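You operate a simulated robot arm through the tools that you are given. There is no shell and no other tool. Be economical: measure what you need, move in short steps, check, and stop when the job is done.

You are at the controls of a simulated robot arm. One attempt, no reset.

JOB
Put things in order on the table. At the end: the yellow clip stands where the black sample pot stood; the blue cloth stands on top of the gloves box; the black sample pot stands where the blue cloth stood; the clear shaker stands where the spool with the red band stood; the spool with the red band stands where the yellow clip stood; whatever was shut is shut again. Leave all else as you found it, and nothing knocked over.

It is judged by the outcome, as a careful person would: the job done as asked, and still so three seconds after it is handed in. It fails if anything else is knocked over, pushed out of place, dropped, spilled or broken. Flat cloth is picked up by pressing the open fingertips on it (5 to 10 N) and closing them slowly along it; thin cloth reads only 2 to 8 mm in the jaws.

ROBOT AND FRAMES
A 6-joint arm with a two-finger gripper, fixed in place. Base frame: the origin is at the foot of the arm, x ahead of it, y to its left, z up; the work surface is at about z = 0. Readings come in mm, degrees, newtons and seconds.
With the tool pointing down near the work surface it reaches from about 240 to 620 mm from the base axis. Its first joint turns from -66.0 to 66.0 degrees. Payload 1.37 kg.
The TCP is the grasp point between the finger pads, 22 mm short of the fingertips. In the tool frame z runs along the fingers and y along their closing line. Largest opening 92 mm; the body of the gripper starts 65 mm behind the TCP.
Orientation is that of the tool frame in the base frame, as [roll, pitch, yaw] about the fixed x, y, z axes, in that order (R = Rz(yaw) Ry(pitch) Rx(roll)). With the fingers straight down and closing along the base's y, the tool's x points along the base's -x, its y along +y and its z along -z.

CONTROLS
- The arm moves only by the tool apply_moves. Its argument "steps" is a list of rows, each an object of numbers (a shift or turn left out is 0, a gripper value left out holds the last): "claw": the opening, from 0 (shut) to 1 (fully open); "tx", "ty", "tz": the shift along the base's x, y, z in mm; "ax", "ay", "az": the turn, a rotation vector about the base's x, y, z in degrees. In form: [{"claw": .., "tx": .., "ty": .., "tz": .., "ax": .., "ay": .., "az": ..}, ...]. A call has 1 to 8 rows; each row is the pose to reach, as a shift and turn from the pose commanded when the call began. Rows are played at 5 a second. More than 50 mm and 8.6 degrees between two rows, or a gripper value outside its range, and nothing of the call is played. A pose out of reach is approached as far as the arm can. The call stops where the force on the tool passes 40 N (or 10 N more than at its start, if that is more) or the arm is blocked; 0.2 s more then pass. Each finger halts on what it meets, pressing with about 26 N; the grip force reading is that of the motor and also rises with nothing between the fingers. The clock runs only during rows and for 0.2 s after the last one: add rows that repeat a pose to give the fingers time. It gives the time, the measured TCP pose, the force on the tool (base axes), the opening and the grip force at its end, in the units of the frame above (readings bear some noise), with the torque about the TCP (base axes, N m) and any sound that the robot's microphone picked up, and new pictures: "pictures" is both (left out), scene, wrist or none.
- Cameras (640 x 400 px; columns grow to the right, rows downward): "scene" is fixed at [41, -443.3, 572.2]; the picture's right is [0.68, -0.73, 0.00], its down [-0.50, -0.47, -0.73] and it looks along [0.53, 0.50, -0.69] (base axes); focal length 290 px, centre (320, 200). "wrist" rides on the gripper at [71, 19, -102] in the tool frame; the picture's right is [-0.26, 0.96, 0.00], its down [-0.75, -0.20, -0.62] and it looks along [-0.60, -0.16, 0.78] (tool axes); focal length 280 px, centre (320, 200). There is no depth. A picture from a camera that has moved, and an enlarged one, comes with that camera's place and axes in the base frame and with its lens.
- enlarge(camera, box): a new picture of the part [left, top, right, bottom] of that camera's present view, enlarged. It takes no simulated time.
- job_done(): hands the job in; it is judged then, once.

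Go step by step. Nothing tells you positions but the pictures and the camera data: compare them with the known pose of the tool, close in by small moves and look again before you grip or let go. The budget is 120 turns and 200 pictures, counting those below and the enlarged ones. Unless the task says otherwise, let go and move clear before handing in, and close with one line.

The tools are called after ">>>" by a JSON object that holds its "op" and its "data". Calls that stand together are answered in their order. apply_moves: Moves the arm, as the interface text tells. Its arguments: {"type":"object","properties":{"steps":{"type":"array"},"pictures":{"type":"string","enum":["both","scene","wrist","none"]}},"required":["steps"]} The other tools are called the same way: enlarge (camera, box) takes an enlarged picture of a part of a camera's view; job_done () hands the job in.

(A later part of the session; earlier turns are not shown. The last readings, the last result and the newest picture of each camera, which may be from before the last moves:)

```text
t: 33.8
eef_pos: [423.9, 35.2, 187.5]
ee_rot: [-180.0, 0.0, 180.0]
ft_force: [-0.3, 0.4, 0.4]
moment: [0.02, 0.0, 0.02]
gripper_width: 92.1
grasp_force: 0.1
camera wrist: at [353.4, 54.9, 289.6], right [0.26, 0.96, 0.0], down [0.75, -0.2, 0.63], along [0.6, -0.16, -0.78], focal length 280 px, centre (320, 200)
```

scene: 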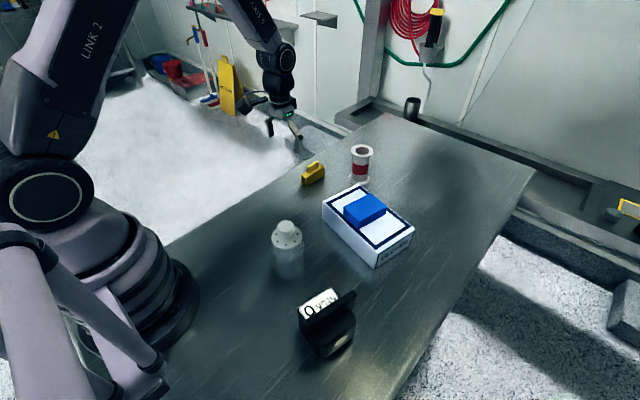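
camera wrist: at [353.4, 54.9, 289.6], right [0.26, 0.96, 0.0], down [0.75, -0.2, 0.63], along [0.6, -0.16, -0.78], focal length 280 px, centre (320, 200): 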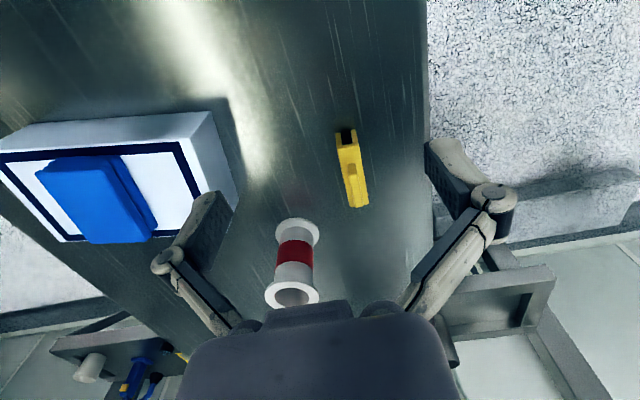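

>>> {"op": "enlarge", "data": {"camera": "scene", "box": [270, 270, 380, 380]}}

>>> {"op": "enlarge", "data": {"camera": "wrist", "box": [300, 110, 400, 230]}}

>>> {"op": "enlarge", "data": {"camera": "scene", "box": [285, 130, 385, 200]}}

```text
3.64 times, centred on (325, 325) of scene
camera zoom: at [41.0, -443.3, 572.2], right [0.68, -0.73, 0.0], down [-0.5, -0.47, -0.73], along [0.53, 0.5, -0.69], focal length 1054 px, centre (302, -254)
```

zoom: 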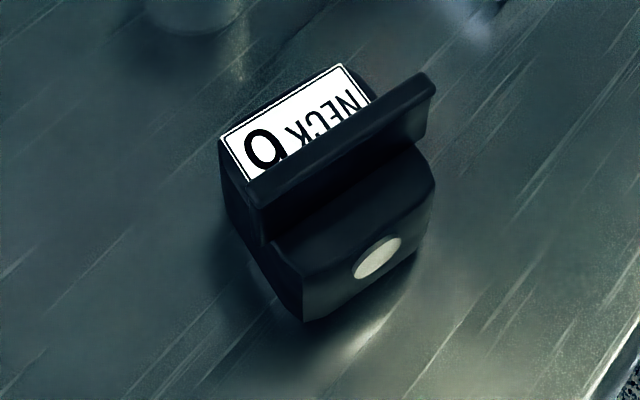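

```text
3.33 times, centred on (350, 170) of wrist
camera zoom: at [353.4, 54.9, 289.6], right [0.26, 0.96, 0.0], down [0.75, -0.2, 0.63], along [0.6, -0.16, -0.78], focal length 935 px, centre (220, 300)
```

zoom: 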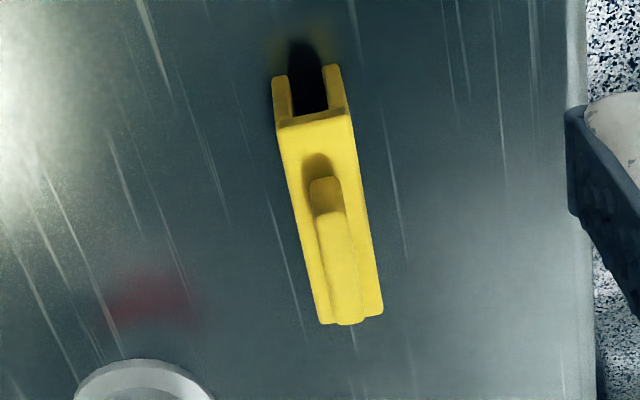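

```text
5.71 times, centred on (335, 165) of scene
camera zoom: at [41.0, -443.3, 572.2], right [0.68, -0.73, 0.0], down [-0.5, -0.47, -0.73], along [0.53, 0.5, -0.69], focal length 1656 px, centre (234, 400)
```

zoom: 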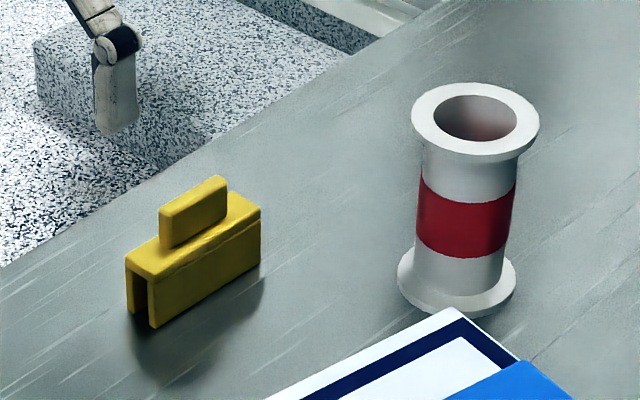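

The pot is upright. The clip spans x 490–569 and y≈37–57, with a body 34 high: centre (530,47). I'll move over it with the jaws partly closed.

>>> {"op": "apply_moves", "data": {"steps": [{"claw": 0.7, "tx": 40, "ty": 4}, {"tx": 80, "ty": 8}, {"tx": 106, "ty": 12, "tz": -20}, {"tx": 106, "ty": 12, "tz": -60}, {"tx": 106, "ty": 12, "tz": -90}, {"tx": 106, "ty": 12, "tz": -90}]}}

```text
t: 35.2
eef_pos: [530.8, 47.2, 99.4]
ee_rot: [179.9, 0.0, -180.0]
ft_force: [0.5, -0.1, 0.8]
moment: [0.02, 0.0, 0.0]
gripper_width: 64.2
grasp_force: 0.0
camera wrist: at [460.0, 66.6, 200.4], right [0.26, 0.96, 0.0], down [0.75, -0.2, 0.62], along [0.6, -0.16, -0.78], focal length 280 px, centre (320, 200)
```

scene: 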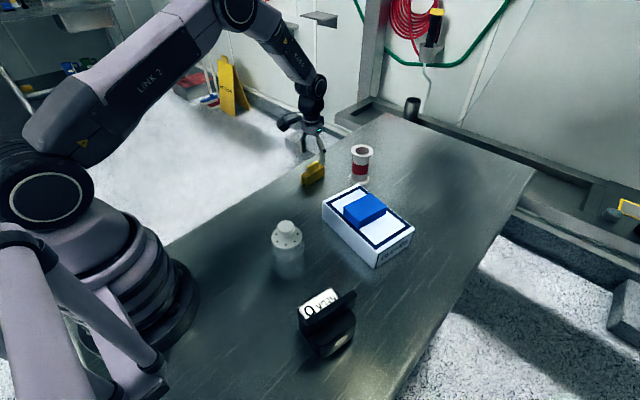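
wrist: 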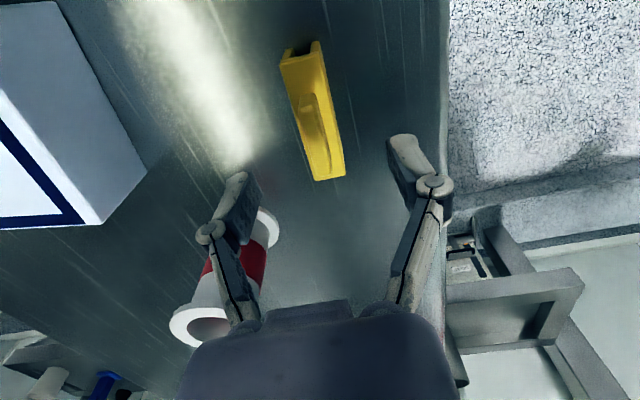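

Alignment confirmed at (530,46). I'll descend and grip.

>>> {"op": "apply_moves", "data": {"steps": [{"ty": -1, "tz": -30}, {"ty": -1, "tz": -55}, {"ty": -1, "tz": -70}, {"ty": -1, "tz": -70}, {"ty": -1, "tz": -70, "claw": 0.5}, {"ty": -1, "tz": -70, "claw": 0.35}, {"ty": -1, "tz": -70, "claw": 0.2}, {"ty": -1, "tz": -70, "claw": 0.12}]}}

```text
t: 37.0
eef_pos: [529.9, 46.3, 28.7]
ee_rot: [-180.0, 0.1, -180.0]
ft_force: [0.3, -0.5, -0.2]
moment: [0.02, 0.0, 0.01]
gripper_width: 22.0
grasp_force: 25.6
camera wrist: at [459.5, 65.2, 129.5], right [0.26, 0.96, 0.0], down [0.75, -0.2, 0.63], along [0.6, -0.16, -0.78], focal length 280 px, centre (320, 200)
```

scene: 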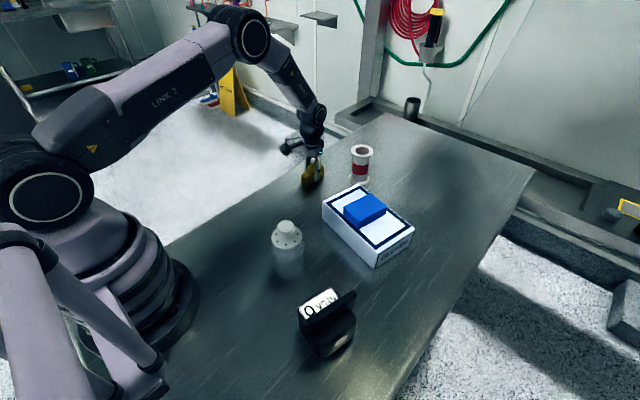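
wrist: 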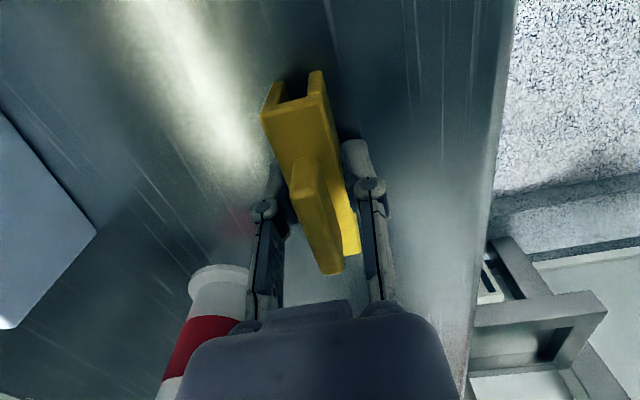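

Gripped at 22 mm. I'll lift and carry it to the pot's old spot (309,26.5).

>>> {"op": "apply_moves", "data": {"steps": [{"tz": 20}, {"tz": 60}, {"tz": 90}, {"tx": -45, "ty": -4, "tz": 90}, {"tx": -90, "ty": -8, "tz": 90}, {"tx": -135, "ty": -12, "tz": 90}, {"tx": -180, "ty": -16, "tz": 90}, {"tx": -221, "ty": -20, "tz": 90}]}}

```text
t: 38.8
eef_pos: [309.0, 24.6, 118.2]
ee_rot: [-180.0, 0.0, 180.0]
ft_force: [-0.1, 0.0, 0.5]
moment: [0.03, 0.01, 0.01]
gripper_width: 22.0
grasp_force: 25.7
camera wrist: at [237.2, 45.7, 219.7], right [0.26, 0.96, 0.0], down [0.75, -0.2, 0.63], along [0.6, -0.16, -0.78], focal length 280 px, centre (320, 200)
```

scene: 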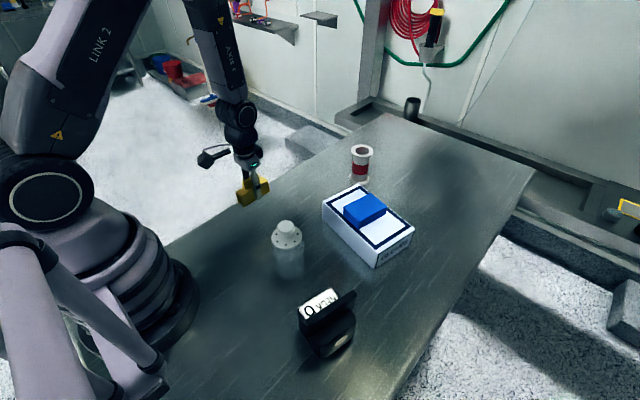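
wrist: 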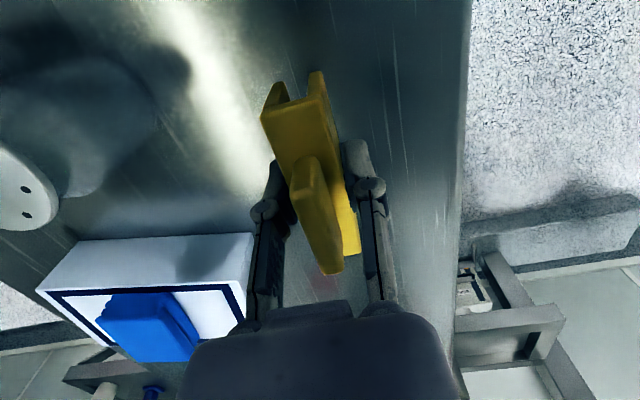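

>>> {"op": "apply_moves", "data": {"steps": [{"ty": 2, "tz": -40}, {"ty": 2, "tz": -75}, {"ty": 2, "tz": -86}, {"ty": 2, "tz": -89}, {"ty": 2, "tz": -90}, {"ty": 2, "tz": -90}], "pictures": "scene"}}

```text
t: 40.2
eef_pos: [308.5, 27.5, 28.8]
ee_rot: [180.0, 0.0, -180.0]
ft_force: [-0.2, 0.0, -0.7]
moment: [0.0, 0.0, 0.02]
gripper_width: 21.8
grasp_force: 25.8
```

scene: 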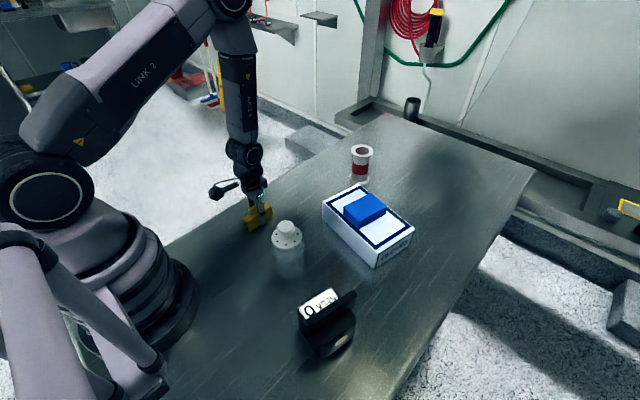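

>>> {"op": "apply_moves", "data": {"steps": [{"tz": -1}, {"tz": -1.8}, {"tz": -1.8}], "pictures": "none"}}

```text
t: 41.0
eef_pos: [308.6, 27.2, 27.6]
ee_rot: [-180.0, 0.0, -180.0]
ft_force: [-2.2, -7.2, 21.9]
moment: [-0.16, 0.07, 0.0]
gripper_width: 22.2
grasp_force: 25.9
```

The clip is on the table. I'll ease off, open modestly and rise.

>>> {"op": "apply_moves", "data": {"steps": [{"tz": 1}, {"tz": 1, "claw": 0.35}, {"tz": 1, "claw": 0.5}, {"tz": 1, "claw": 0.5}, {"tz": 40}, {"tz": 85}, {"tz": 130}, {"tz": 175}]}}

```text
t: 42.8
eef_pos: [306.8, 28.2, 201.5]
ee_rot: [-179.9, -0.1, 180.0]
ft_force: [0.8, 0.0, 0.7]
moment: [0.02, 0.02, 0.02]
gripper_width: 46.1
grasp_force: 0.0
camera wrist: at [236.5, 47.6, 303.8], right [0.26, 0.96, 0.0], down [0.75, -0.2, 0.62], along [0.6, -0.16, -0.78], focal length 280 px, centre (320, 200)
```

scene: 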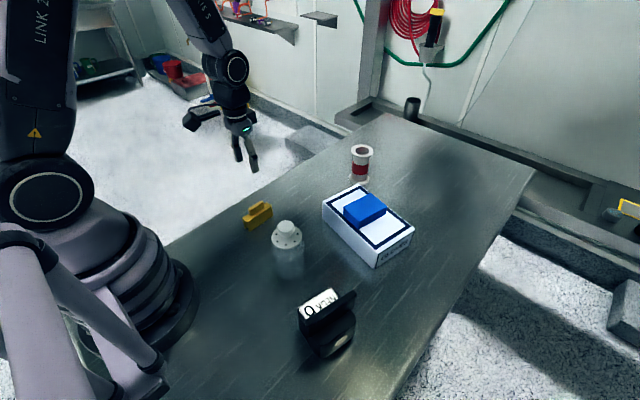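
wrist: 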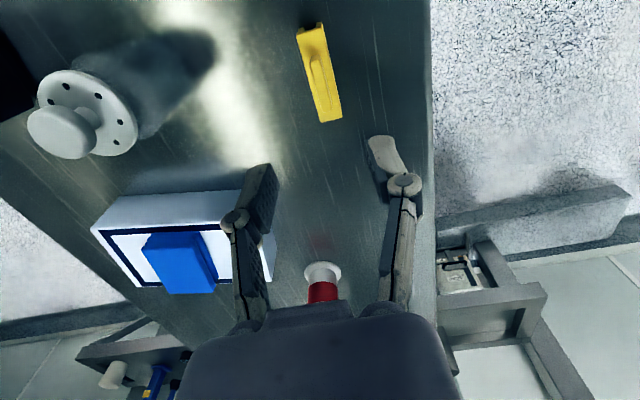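

The clip is placed. Next is the spool; I'll move out toward it, staying high, and measure.

>>> {"op": "apply_moves", "data": {"steps": [{"claw": 1, "tx": 40, "ty": -8, "tz": 15}, {"tx": 80, "ty": -16, "tz": 20}, {"tx": 120, "ty": -26, "tz": 20}, {"tx": 160, "ty": -36, "tz": 20}, {"tx": 200, "ty": -50, "tz": 20}, {"tx": 235, "ty": -65, "tz": 20}, {"tx": 235, "ty": -75, "tz": 10}]}}

>>> {"op": "enlarge", "data": {"camera": "wrist", "box": [250, 80, 390, 220]}}

```text
t: 44.4
eef_pos: [543.7, -48.3, 211.5]
ee_rot: [179.9, 0.0, -179.9]
ft_force: [-0.6, -0.8, 0.7]
moment: [0.0, -0.02, -0.05]
gripper_width: 92.0
grasp_force: 0.0
camera wrist: at [473.2, -27.5, 312.6], right [0.26, 0.96, 0.0], down [0.75, -0.2, 0.62], along [0.6, -0.16, -0.78], focal length 280 px, centre (320, 200)
```

scene: 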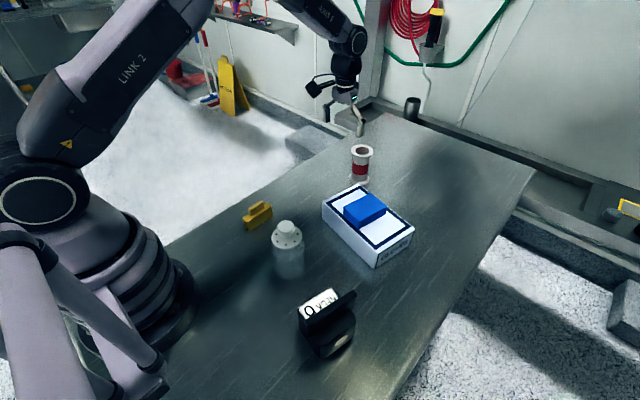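
wrist: 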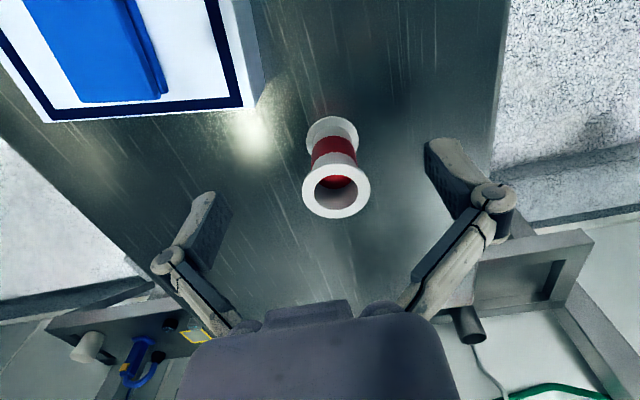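

```text
2.86 times, centred on (320, 150) of wrist
camera zoom: at [473.2, -27.5, 312.6], right [0.26, 0.96, 0.0], down [0.75, -0.2, 0.62], along [0.6, -0.16, -0.78], focal length 801 px, centre (320, 343)
```

zoom: 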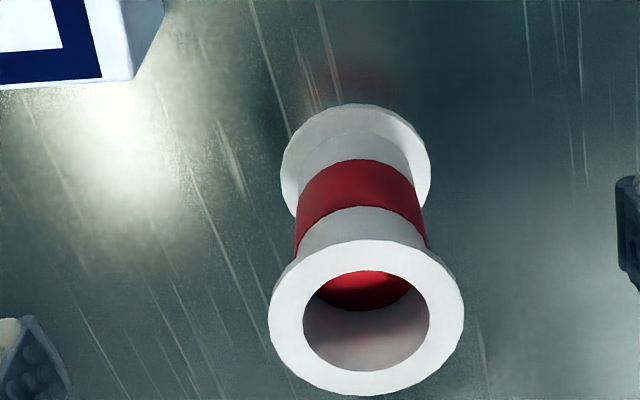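

The spool is at about (624.5,-52.5), roughly 104 tall, with a 63 mm flange. Its flange would foul the finger links if I gripped the core, so I'll grip the top flange rim from outside. First I'll check reach at a safe height.

>>> {"op": "apply_moves", "data": {"steps": [{"tx": 35, "ty": -2, "tz": -15}, {"tx": 65, "ty": -3, "tz": -35}, {"tx": 81, "ty": -4, "tz": -50}, {"tx": 81, "ty": -4, "tz": -50}]}}

```text
t: 45.4
eef_pos: [626.0, -51.0, 160.7]
ee_rot: [-180.0, -0.1, 180.0]
ft_force: [0.1, -0.3, 1.0]
moment: [0.03, -0.03, -0.03]
gripper_width: 92.0
grasp_force: 0.0
camera wrist: at [554.7, -31.8, 261.2], right [0.26, 0.96, 0.0], down [0.75, -0.2, 0.62], along [0.6, -0.16, -0.78], focal length 280 px, centre (320, 200)
```

scene: 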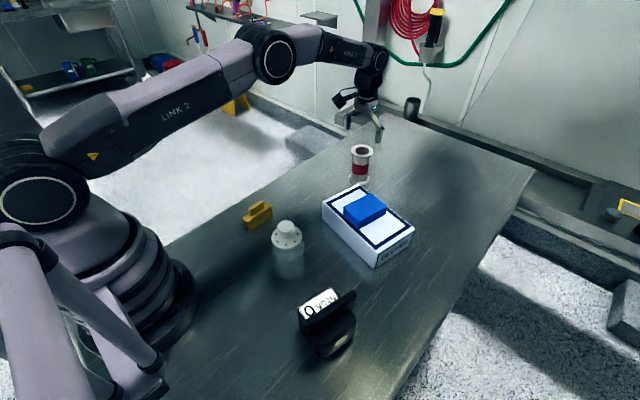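
wrist: 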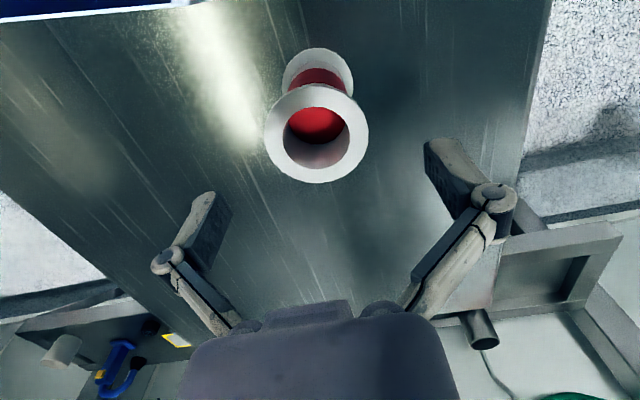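

Reach is fine and the fingers are centred on the spool. I'll lower to the flange and close.

>>> {"op": "apply_moves", "data": {"steps": [{"tz": -25, "ty": -1.5}, {"tz": -48, "ty": -1.5}, {"tz": -62, "ty": -1.5}, {"tz": -62, "ty": -1.5}]}}

>>> {"op": "enlarge", "data": {"camera": "scene", "box": [310, 80, 430, 200]}}

```text
t: 46.4
eef_pos: [624.3, -52.7, 97.8]
ee_rot: [180.0, 0.0, 179.9]
ft_force: [-0.5, 1.1, 0.5]
moment: [0.03, -0.01, 0.01]
gripper_width: 92.3
grasp_force: 0.1
camera wrist: at [554.7, -32.8, 199.2], right [0.26, 0.96, 0.0], down [0.75, -0.2, 0.63], along [0.6, -0.16, -0.78], focal length 280 px, centre (320, 200)
```

scene: 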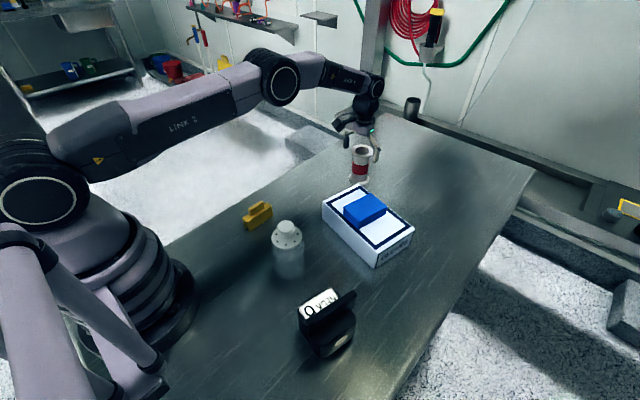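
wrist: 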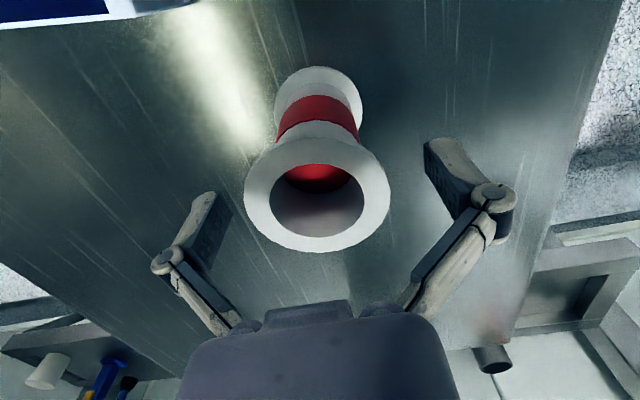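

```text
3.33 times, centred on (370, 140) of scene
camera zoom: at [41.0, -443.3, 572.2], right [0.68, -0.73, 0.0], down [-0.5, -0.47, -0.73], along [0.53, 0.5, -0.69], focal length 966 px, centre (153, 400)
```

zoom: 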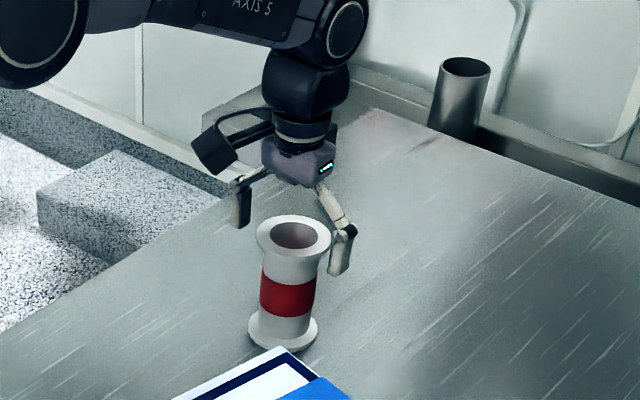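

Centred. Closing on the flange rim.

>>> {"op": "apply_moves", "data": {"steps": [{"claw": 0.85}, {"claw": 0.78}, {"claw": 0.72}, {"claw": 0.68}, {"claw": 0.64}, {"claw": 0.6}, {"claw": 0.58}], "pictures": "wrist"}}

>>> {"op": "enlarge", "data": {"camera": "scene", "box": [310, 80, 430, 200]}}

```text
t: 48.0
eef_pos: [624.9, -53.4, 98.0]
ee_rot: [180.0, 0.1, -179.9]
ft_force: [-0.6, -0.5, 3.7]
moment: [-0.02, 0.06, 0.0]
gripper_width: 59.7
grasp_force: 26.5
camera wrist: at [554.7, -32.8, 199.8], right [0.26, 0.96, 0.0], down [0.75, -0.2, 0.63], along [0.6, -0.16, -0.78], focal length 280 px, centre (320, 200)
```

wrist: 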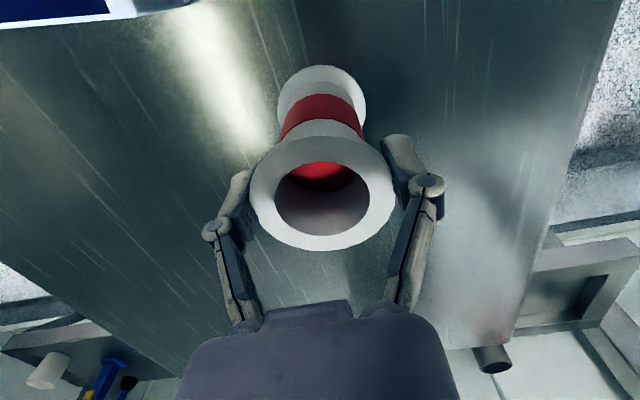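

```text
3.33 times, centred on (370, 140) of scene
camera zoom: at [41.0, -443.3, 572.2], right [0.68, -0.73, 0.0], down [-0.5, -0.47, -0.73], along [0.53, 0.5, -0.69], focal length 966 px, centre (153, 400)
```

zoom: 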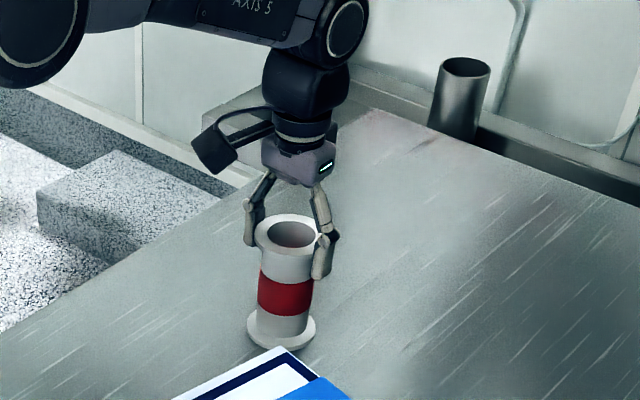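

Gripped at 59.7 mm. Test lift.

>>> {"op": "apply_moves", "data": {"steps": [{"tz": 3}, {"tz": 10}, {"tz": 20}, {"tz": 20}], "pictures": "wrist"}}

>>> {"op": "enlarge", "data": {"camera": "scene", "box": [310, 80, 430, 200]}}

```text
t: 49.0
eef_pos: [624.5, -51.9, 118.1]
ee_rot: [179.9, 0.0, -180.0]
ft_force: [0.6, 0.1, -2.3]
moment: [0.0, 0.0, 0.0]
gripper_width: 59.8
grasp_force: 26.5
camera wrist: at [554.6, -32.9, 220.1], right [0.26, 0.96, 0.0], down [0.75, -0.2, 0.62], along [0.6, -0.16, -0.78], focal length 280 px, centre (320, 200)
```

wrist: 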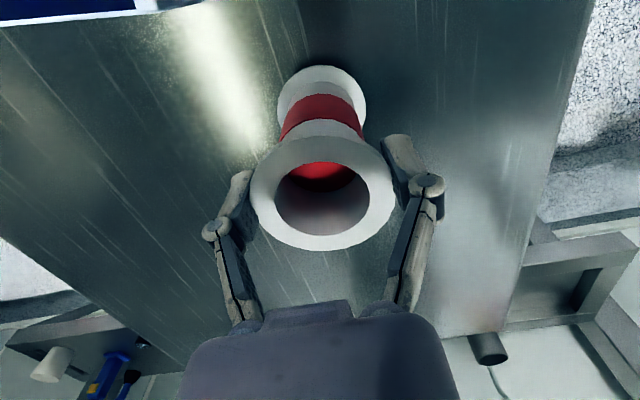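

```text
3.33 times, centred on (370, 140) of scene
camera zoom: at [41.0, -443.3, 572.2], right [0.68, -0.73, 0.0], down [-0.5, -0.47, -0.73], along [0.53, 0.5, -0.69], focal length 966 px, centre (153, 400)
```

zoom: 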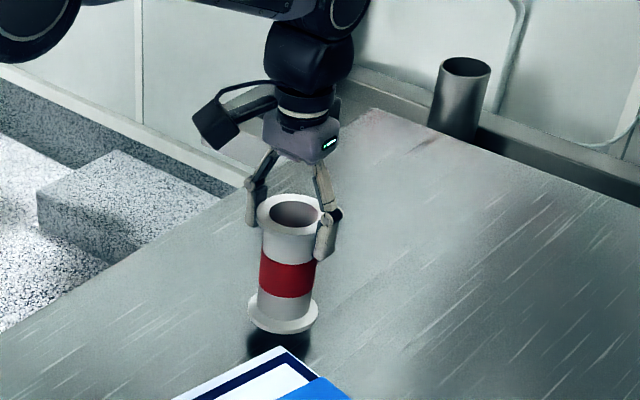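

It hangs upright. I'll move it gently to the clip's old spot (530,46.5).

>>> {"op": "apply_moves", "data": {"steps": [{"tz": 15}, {"tx": -25, "ty": 26, "tz": 15}, {"tx": -50, "ty": 52, "tz": 15}, {"tx": -75, "ty": 78, "tz": 15}, {"tx": -94.5, "ty": 99, "tz": 15}, {"tx": -94.5, "ty": 99, "tz": 0}, {"tx": -94.5, "ty": 99, "tz": -14}, {"tx": -94.5, "ty": 99, "tz": -17}]}}

```text
t: 50.8
eef_pos: [529.8, 45.4, 101.9]
ee_rot: [-179.9, 0.1, -180.0]
ft_force: [0.2, -0.2, -2.0]
moment: [0.01, 0.0, -0.03]
gripper_width: 59.8
grasp_force: 26.5
camera wrist: at [458.7, 65.7, 203.6], right [0.26, 0.96, 0.0], down [0.75, -0.2, 0.62], along [0.6, -0.16, -0.78], focal length 280 px, centre (320, 200)
```

scene: 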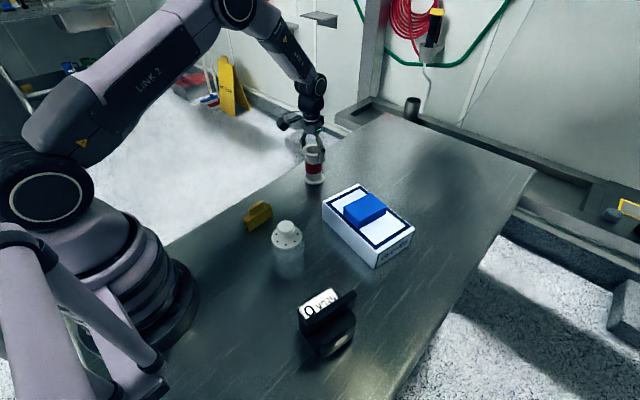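
wrist: 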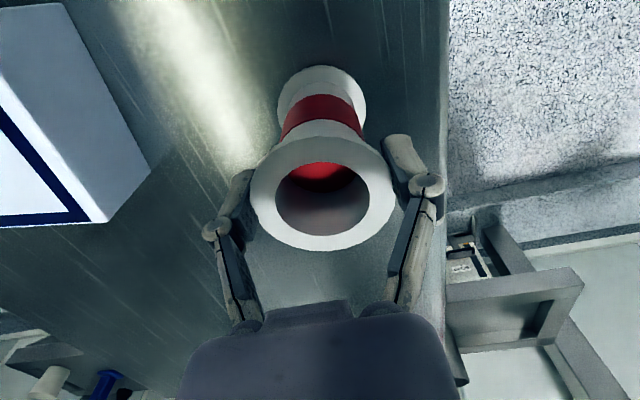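

>>> {"op": "apply_moves", "data": {"steps": [{"tz": -2}, {"tz": -3.5}, {"tz": -4.5}, {"tz": -5}, {"tz": -5}], "pictures": "none"}}

```text
t: 52.0
eef_pos: [530.9, 46.6, 98.7]
ee_rot: [180.0, 0.0, -180.0]
ft_force: [-4.1, -0.9, 14.3]
moment: [-0.05, -0.01, -0.12]
gripper_width: 59.9
grasp_force: 26.0
```

Touchdown. Ease, open slowly, and rise.

>>> {"op": "apply_moves", "data": {"steps": [{"tz": 1}, {"tz": 1, "claw": 0.7}, {"tz": 1, "claw": 0.8}, {"tz": 1, "claw": 1}, {"tz": 1, "claw": 1}, {"tz": 35}, {"tz": 80}, {"tz": 125}]}}

```text
t: 53.8
eef_pos: [530.1, 44.6, 225.5]
ee_rot: [-179.9, 0.0, -179.9]
ft_force: [-0.2, 0.8, 1.0]
moment: [0.03, 0.05, 0.0]
gripper_width: 92.1
grasp_force: 0.0
camera wrist: at [459.7, 65.3, 326.4], right [0.26, 0.96, 0.0], down [0.75, -0.2, 0.62], along [0.6, -0.16, -0.78], focal length 280 px, centre (320, 200)
```

scene: 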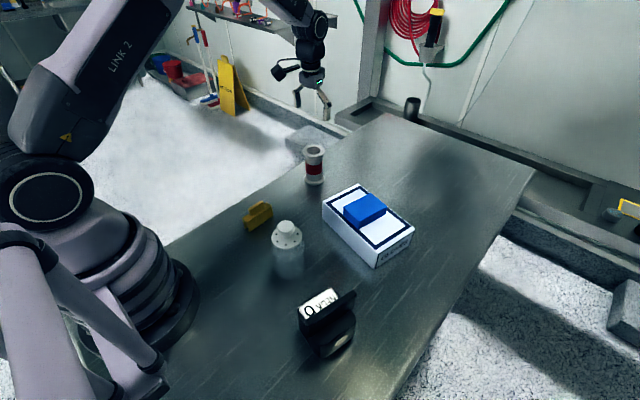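
wrist: 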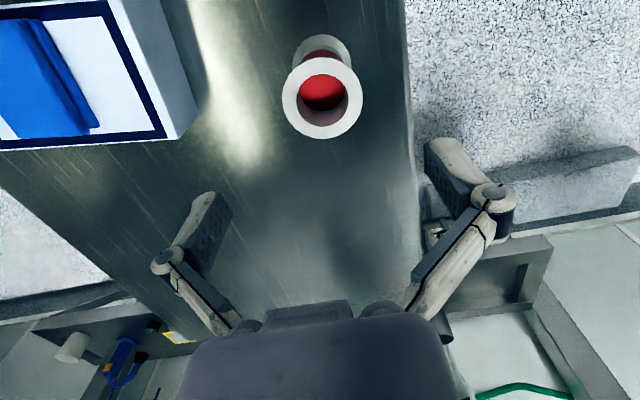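

The spool stands at the clip's old spot. Last is the shaker; I'll travel there high up.

>>> {"op": "apply_moves", "data": {"steps": [{"tx": -30, "ty": -20, "tz": 20}, {"tx": -66, "ty": -44, "tz": 40}, {"tx": -104, "ty": -68, "tz": 50}, {"tx": -142, "ty": -92, "tz": 50}, {"tx": -180, "ty": -116, "tz": 50}, {"tx": -218, "ty": -141, "tz": 50}, {"tx": -255, "ty": -166, "tz": 50}, {"tx": -278, "ty": -190, "tz": 50}]}}

>>> {"op": "enlarge", "data": {"camera": "scene", "box": [235, 205, 335, 305]}}

```text
t: 55.6
eef_pos: [254.8, -146.2, 272.8]
ee_rot: [-179.8, 0.0, -180.0]
ft_force: [0.1, 0.3, 0.5]
moment: [-0.01, -0.02, 0.01]
gripper_width: 92.1
grasp_force: 0.0
camera wrist: at [183.1, -125.5, 374.6], right [0.26, 0.97, 0.0], down [0.75, -0.2, 0.63], along [0.6, -0.16, -0.78], focal length 280 px, centre (320, 200)
```

scene: 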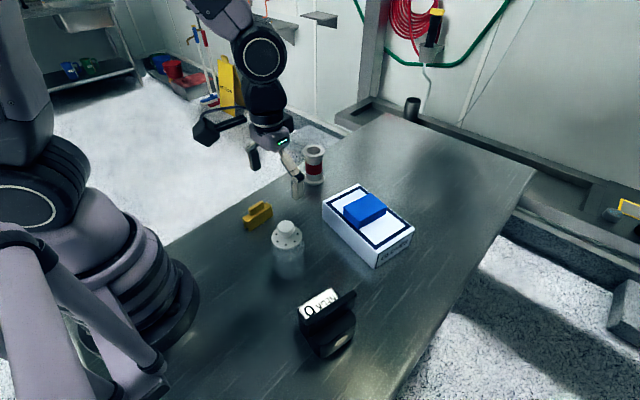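
wrist: 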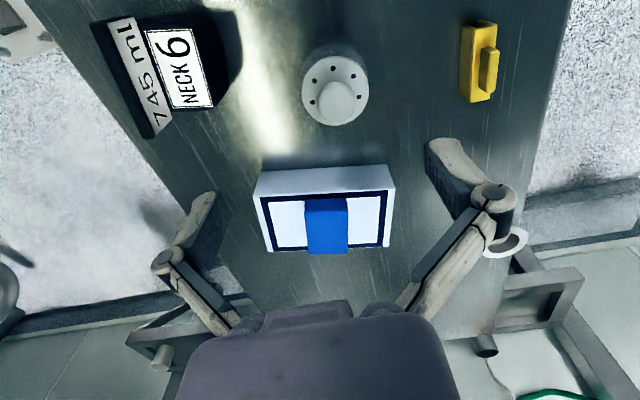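

```text
4.00 times, centred on (285, 255) of scene
camera zoom: at [41.0, -443.2, 572.2], right [0.68, -0.73, 0.0], down [-0.5, -0.47, -0.73], along [0.53, 0.5, -0.69], focal length 1159 px, centre (460, -20)
```

zoom: 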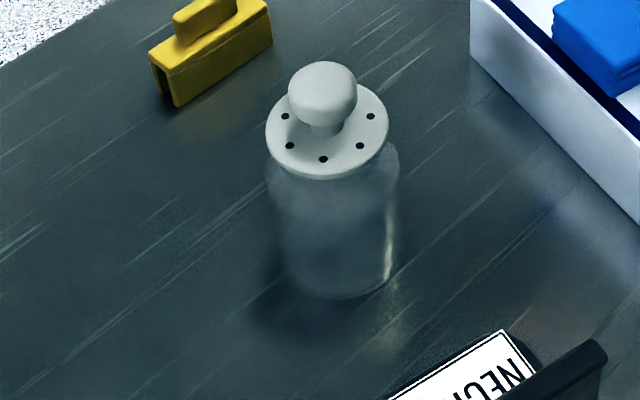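

>>> {"op": "enlarge", "data": {"camera": "wrist", "box": [285, 30, 385, 130]}}

>>> {"op": "apply_moves", "data": {"steps": [{"tz": -20}, {"tz": -40}, {"tz": -60, "tx": 5}, {"tz": -70, "tx": 10}, {"tz": -70, "tx": 10}], "pictures": "wrist"}}

>>> {"op": "enlarge", "data": {"camera": "wrist", "box": [270, 20, 410, 160]}}

```text
4.00 times, centred on (335, 80) of wrist
camera zoom: at [183.1, -125.5, 374.6], right [0.26, 0.97, 0.0], down [0.75, -0.2, 0.63], along [0.6, -0.16, -0.78], focal length 1122 px, centre (260, 680)
```

zoom: 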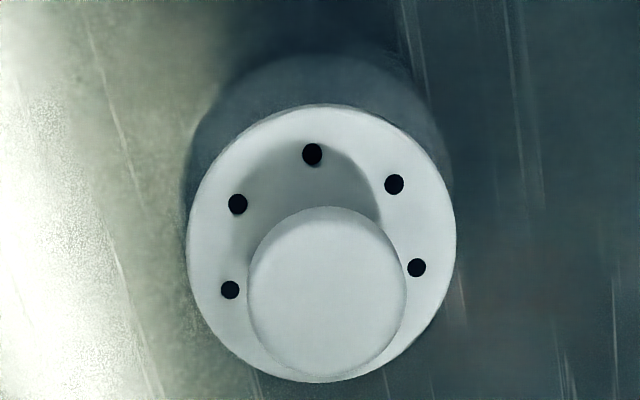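

```text
t: 56.8
eef_pos: [262.2, -143.3, 202.1]
ee_rot: [-179.9, 0.1, -180.0]
ft_force: [0.7, -0.7, 0.0]
moment: [-0.01, -0.01, 0.01]
gripper_width: 91.9
grasp_force: 0.0
camera wrist: at [191.9, -124.0, 303.6], right [0.26, 0.96, 0.0], down [0.75, -0.2, 0.62], along [0.6, -0.16, -0.78], focal length 280 px, centre (320, 200)
```

wrist: 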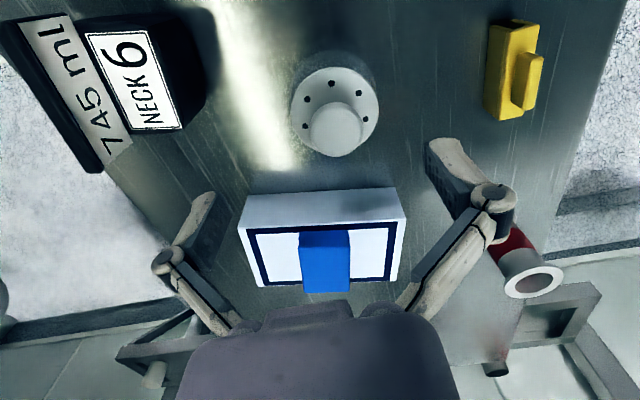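

```text
2.86 times, centred on (340, 90) of wrist
camera zoom: at [191.9, -124.0, 303.6], right [0.26, 0.96, 0.0], down [0.75, -0.2, 0.62], along [0.6, -0.16, -0.78], focal length 801 px, centre (263, 514)
```

zoom: 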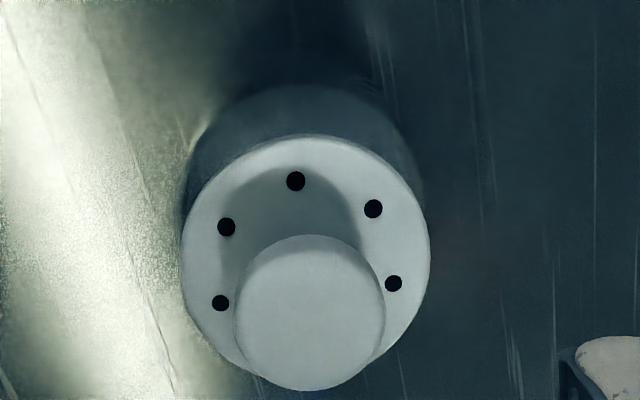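

The shaker is at about (270,-134), with the cap at z≈100 (64 mm wide) and the knob top at about 128. I'll lower around it in stages.

>>> {"op": "apply_moves", "data": {"steps": [{"tx": 6, "ty": 9.5, "tz": -10}, {"tx": 6, "ty": 9.5, "tz": -35}, {"tx": 6, "ty": 9.5, "tz": -65}, {"tx": 6, "ty": 9.5, "tz": -65}]}}

>>> {"op": "enlarge", "data": {"camera": "scene", "box": [225, 175, 335, 305]}}

```text
t: 57.8
eef_pos: [269.8, -135.0, 137.4]
ee_rot: [-179.9, 0.0, -179.9]
ft_force: [0.3, -0.4, 0.1]
moment: [-0.01, 0.02, 0.01]
gripper_width: 91.8
grasp_force: 0.1
camera wrist: at [198.3, -115.1, 239.0], right [0.26, 0.96, 0.0], down [0.75, -0.2, 0.63], along [0.6, -0.16, -0.78], focal length 280 px, centre (320, 200)
```

scene: 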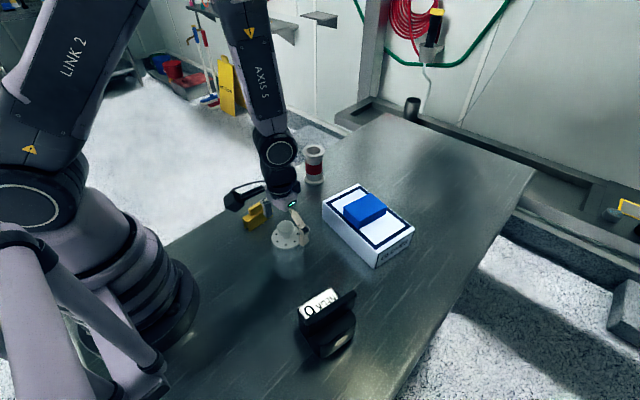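
wrist: 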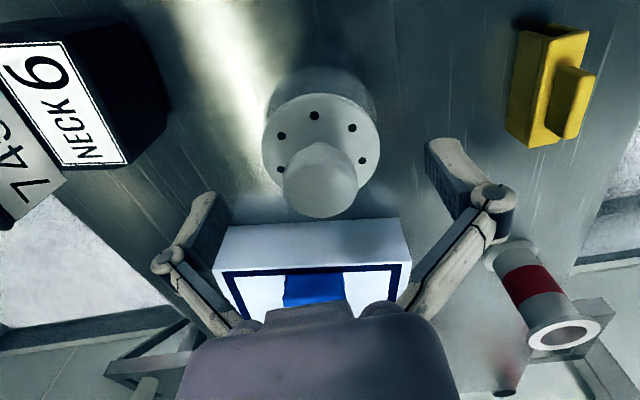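

```text
3.08 times, centred on (280, 240) of scene
camera zoom: at [41.0, -443.3, 572.2], right [0.68, -0.73, 0.0], down [-0.5, -0.47, -0.73], along [0.53, 0.5, -0.69], focal length 892 px, centre (443, 77)
```

zoom: 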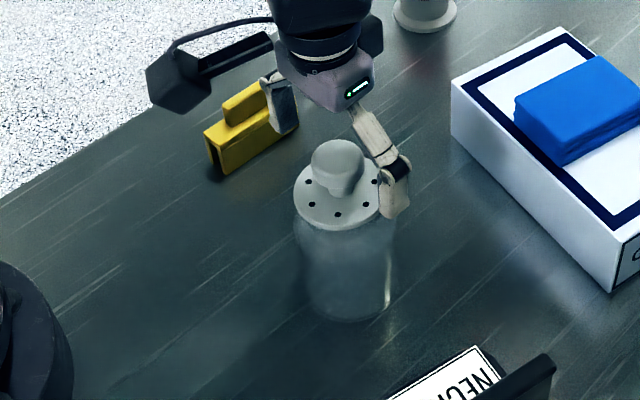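

Centred (cap at (270,-133.6,102)). I'll lower to TCP z≈83 and close.

>>> {"op": "apply_moves", "data": {"steps": [{"tz": -20, "ty": 1}, {"tz": -40, "ty": 1}, {"tz": -54, "ty": 1}, {"tz": -54, "ty": 1}], "pictures": "wrist"}}

>>> {"op": "enlarge", "data": {"camera": "scene", "box": [225, 175, 335, 305]}}

```text
t: 58.8
eef_pos: [268.4, -134.5, 83.0]
ee_rot: [-179.8, 0.0, -180.0]
ft_force: [0.2, 0.1, -0.3]
moment: [-0.02, -0.02, -0.05]
gripper_width: 91.9
grasp_force: 0.0
camera wrist: at [197.4, -114.7, 185.3], right [0.26, 0.96, 0.0], down [0.75, -0.2, 0.63], along [0.6, -0.16, -0.78], focal length 280 px, centre (320, 200)
```

wrist: 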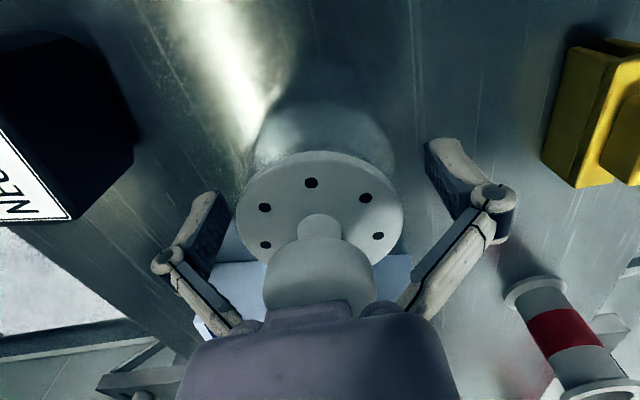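

```text
3.08 times, centred on (280, 240) of scene
camera zoom: at [41.0, -443.3, 572.2], right [0.68, -0.73, 0.0], down [-0.5, -0.47, -0.73], along [0.53, 0.5, -0.69], focal length 892 px, centre (443, 77)
```

zoom: 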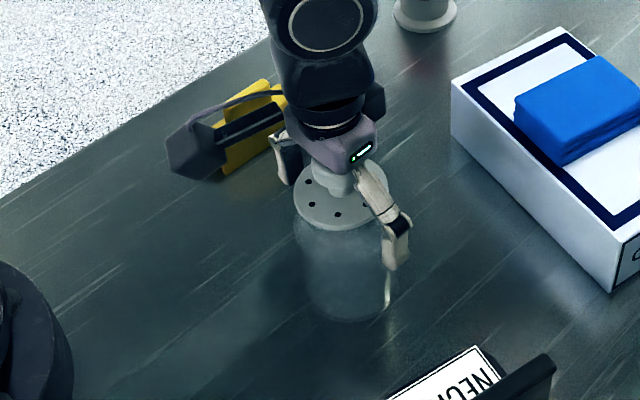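

No contact, knob clear of the palm. Closing on the body.

>>> {"op": "apply_moves", "data": {"steps": [{"claw": 0.9}, {"claw": 0.84}, {"claw": 0.79}, {"claw": 0.75}, {"claw": 0.71}, {"claw": 0.67}, {"claw": 0.64}, {"claw": 0.64}], "pictures": "wrist"}}

>>> {"op": "enlarge", "data": {"camera": "scene", "box": [225, 175, 335, 305]}}

```text
t: 60.6
eef_pos: [267.4, -134.4, 84.0]
ee_rot: [180.0, 0.0, 180.0]
ft_force: [-1.0, -0.8, 9.7]
moment: [0.0, -0.01, -0.06]
gripper_width: 64.2
grasp_force: 25.7
camera wrist: at [197.3, -114.6, 185.6], right [0.26, 0.96, 0.0], down [0.75, -0.2, 0.63], along [0.6, -0.16, -0.78], focal length 280 px, centre (320, 200)
```

wrist: 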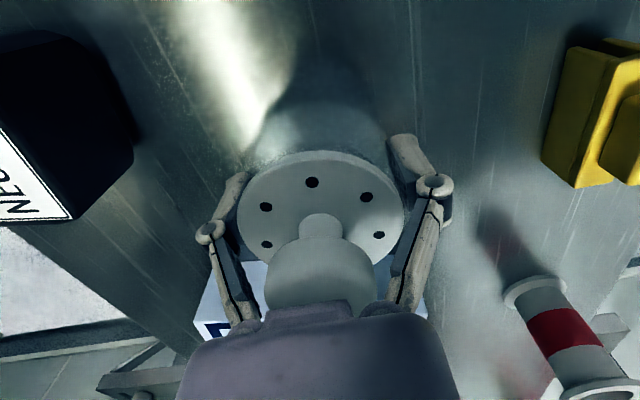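

```text
3.08 times, centred on (280, 240) of scene
camera zoom: at [41.0, -443.3, 572.2], right [0.68, -0.73, 0.0], down [-0.5, -0.47, -0.73], along [0.53, 0.5, -0.69], focal length 892 px, centre (443, 77)
```

zoom: 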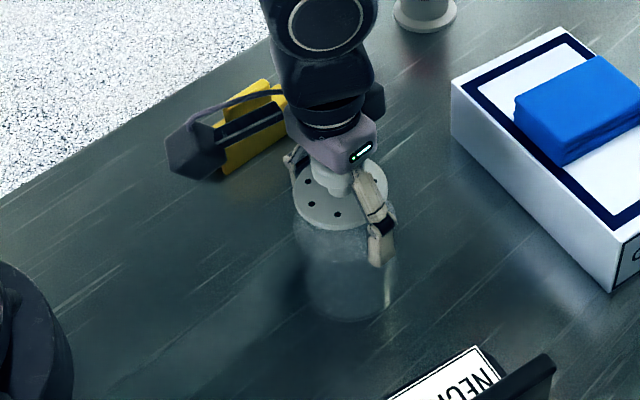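

Gripped at 64.2 mm. Test lift.

>>> {"op": "apply_moves", "data": {"steps": [{"tz": 4}, {"tz": 12}, {"tz": 25}, {"tz": 25}]}}

>>> {"op": "enlarge", "data": {"camera": "scene", "box": [225, 175, 335, 305]}}

```text
t: 61.6
eef_pos: [269.4, -133.7, 109.3]
ee_rot: [179.9, 0.0, 180.0]
ft_force: [0.4, 0.1, -1.3]
moment: [0.01, -0.02, -0.02]
gripper_width: 64.0
grasp_force: 26.4
camera wrist: at [198.1, -113.9, 210.0], right [0.26, 0.96, 0.0], down [0.75, -0.21, 0.62], along [0.6, -0.16, -0.78], focal length 280 px, centre (320, 200)
```

scene: 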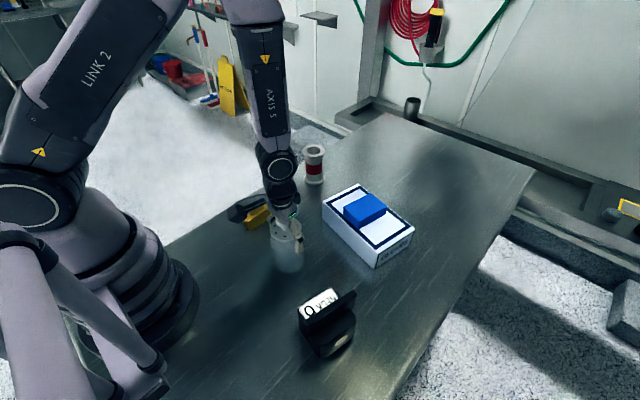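
wrist: 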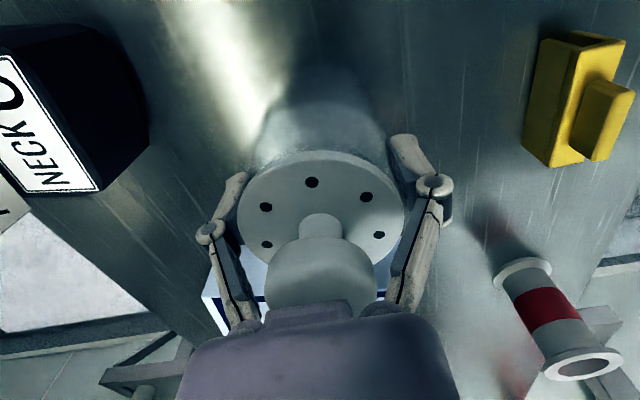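

```text
3.08 times, centred on (280, 240) of scene
camera zoom: at [41.0, -443.3, 572.2], right [0.68, -0.73, 0.0], down [-0.5, -0.47, -0.73], along [0.53, 0.5, -0.69], focal length 892 px, centre (443, 77)
```

zoom: 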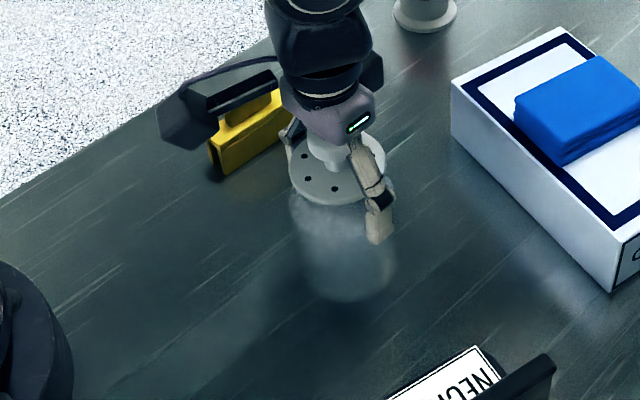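

Held upright (about 1–2 N). I'll raise and carry it toward the spool's old spot.

>>> {"op": "apply_moves", "data": {"steps": [{"tz": 45}, {"tz": 75, "tx": 20, "ty": 5}, {"tz": 85, "tx": 60, "ty": 14}, {"tz": 85, "tx": 103, "ty": 24}, {"tz": 85, "tx": 146, "ty": 34}, {"tz": 85, "tx": 189, "ty": 44}, {"tz": 85, "tx": 232, "ty": 54}, {"tz": 85, "tx": 270, "ty": 62}], "pictures": "scene"}}

>>> {"op": "apply_moves", "data": {"steps": [{"tx": 30, "ty": 7, "tz": -15}, {"tx": 60, "ty": 14, "tz": -40}, {"tx": 86, "ty": 19, "tz": -65}, {"tx": 86, "ty": 19, "tz": -85}, {"tx": 86, "ty": 19, "tz": -85}]}}

```text
t: 63.4
eef_pos: [538.9, -72.7, 191.8]
ee_rot: [-179.9, -0.1, -179.9]
ft_force: [0.3, 0.1, -1.8]
moment: [0.02, 0.03, 0.02]
gripper_width: 64.1
grasp_force: 26.3
```

scene: 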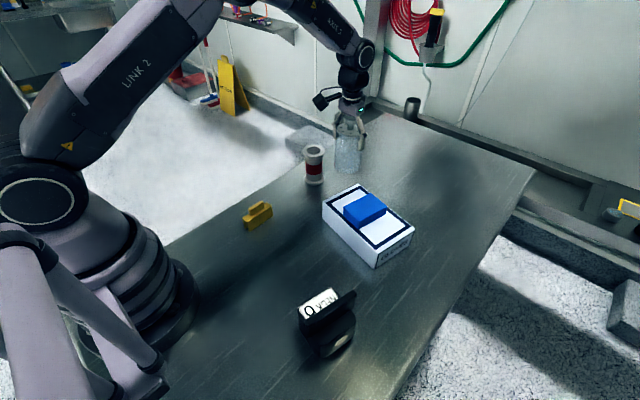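

```text
t: 64.6
eef_pos: [623.7, -50.9, 109.3]
ee_rot: [180.0, -0.1, 179.9]
ft_force: [0.9, 0.5, -0.6]
moment: [-0.01, 0.02, 0.02]
gripper_width: 64.2
grasp_force: 26.2
camera wrist: at [553.3, -31.2, 210.0], right [0.26, 0.96, 0.0], down [0.75, -0.2, 0.62], along [0.6, -0.16, -0.78], focal length 280 px, centre (320, 200)
```

scene: 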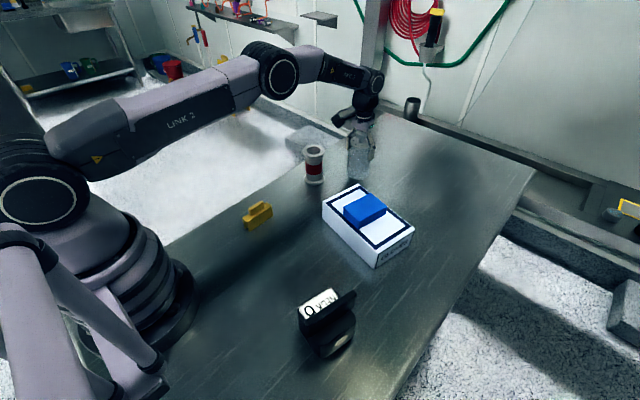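
wrist: 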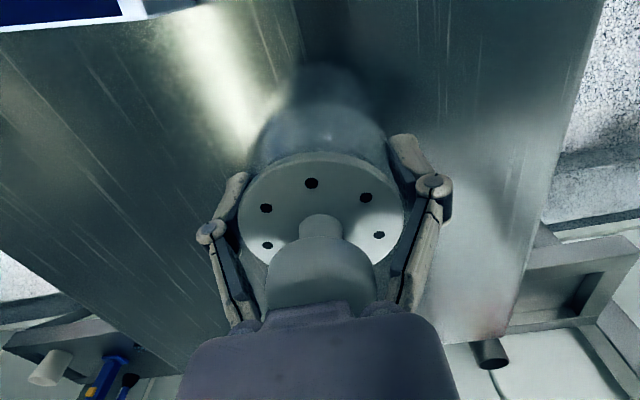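

>>> {"op": "apply_moves", "data": {"steps": [{"tx": 1, "ty": -1.6, "tz": -10}, {"tx": 1, "ty": -1.6, "tz": -18}, {"tx": 1, "ty": -1.6, "tz": -22}, {"tx": 1, "ty": -1.6, "tz": -24}, {"tx": 1, "ty": -1.6, "tz": -24}]}}

```text
t: 65.8
eef_pos: [624.5, -54.5, 84.9]
ee_rot: [180.0, 0.0, -179.9]
ft_force: [-0.1, 0.7, -1.1]
moment: [0.03, 0.0, 0.02]
gripper_width: 64.0
grasp_force: 25.8
camera wrist: at [554.0, -34.6, 186.3], right [0.26, 0.96, 0.0], down [0.75, -0.2, 0.62], along [0.6, -0.16, -0.78], focal length 280 px, centre (320, 200)
```

scene: 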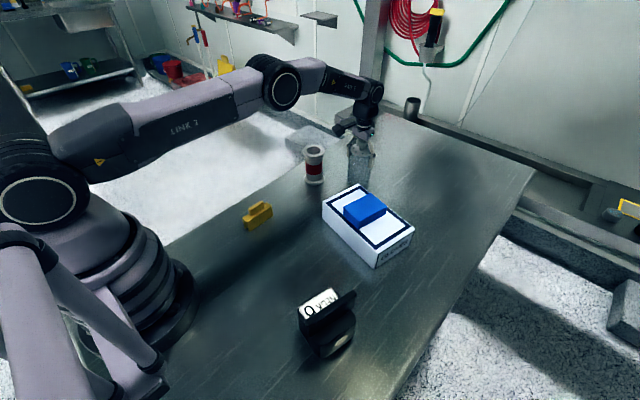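
wrist: 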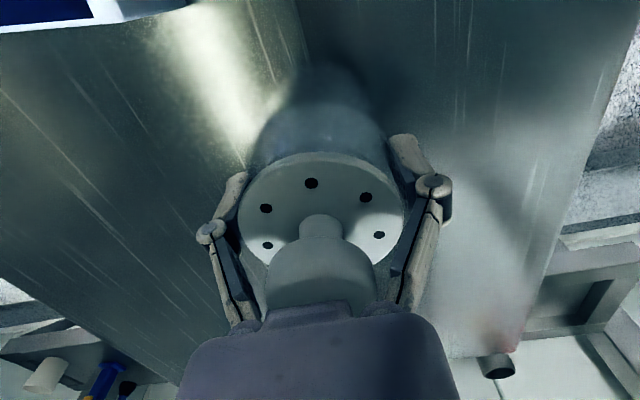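

Not yet touching; the last few millimetres in small steps.

>>> {"op": "apply_moves", "data": {"steps": [{"ty": 1.5, "tz": -1}, {"ty": 1.5, "tz": -2}, {"ty": 1.5, "tz": -2.8}, {"ty": 1.5, "tz": -2.8}], "pictures": "none"}}

```text
t: 66.8
eef_pos: [626.1, -52.1, 84.1]
ee_rot: [-179.8, 0.1, 179.9]
ft_force: [-0.9, -0.7, 15.2]
moment: [-0.03, -0.07, -0.23]
gripper_width: 63.5
grasp_force: 26.5
```

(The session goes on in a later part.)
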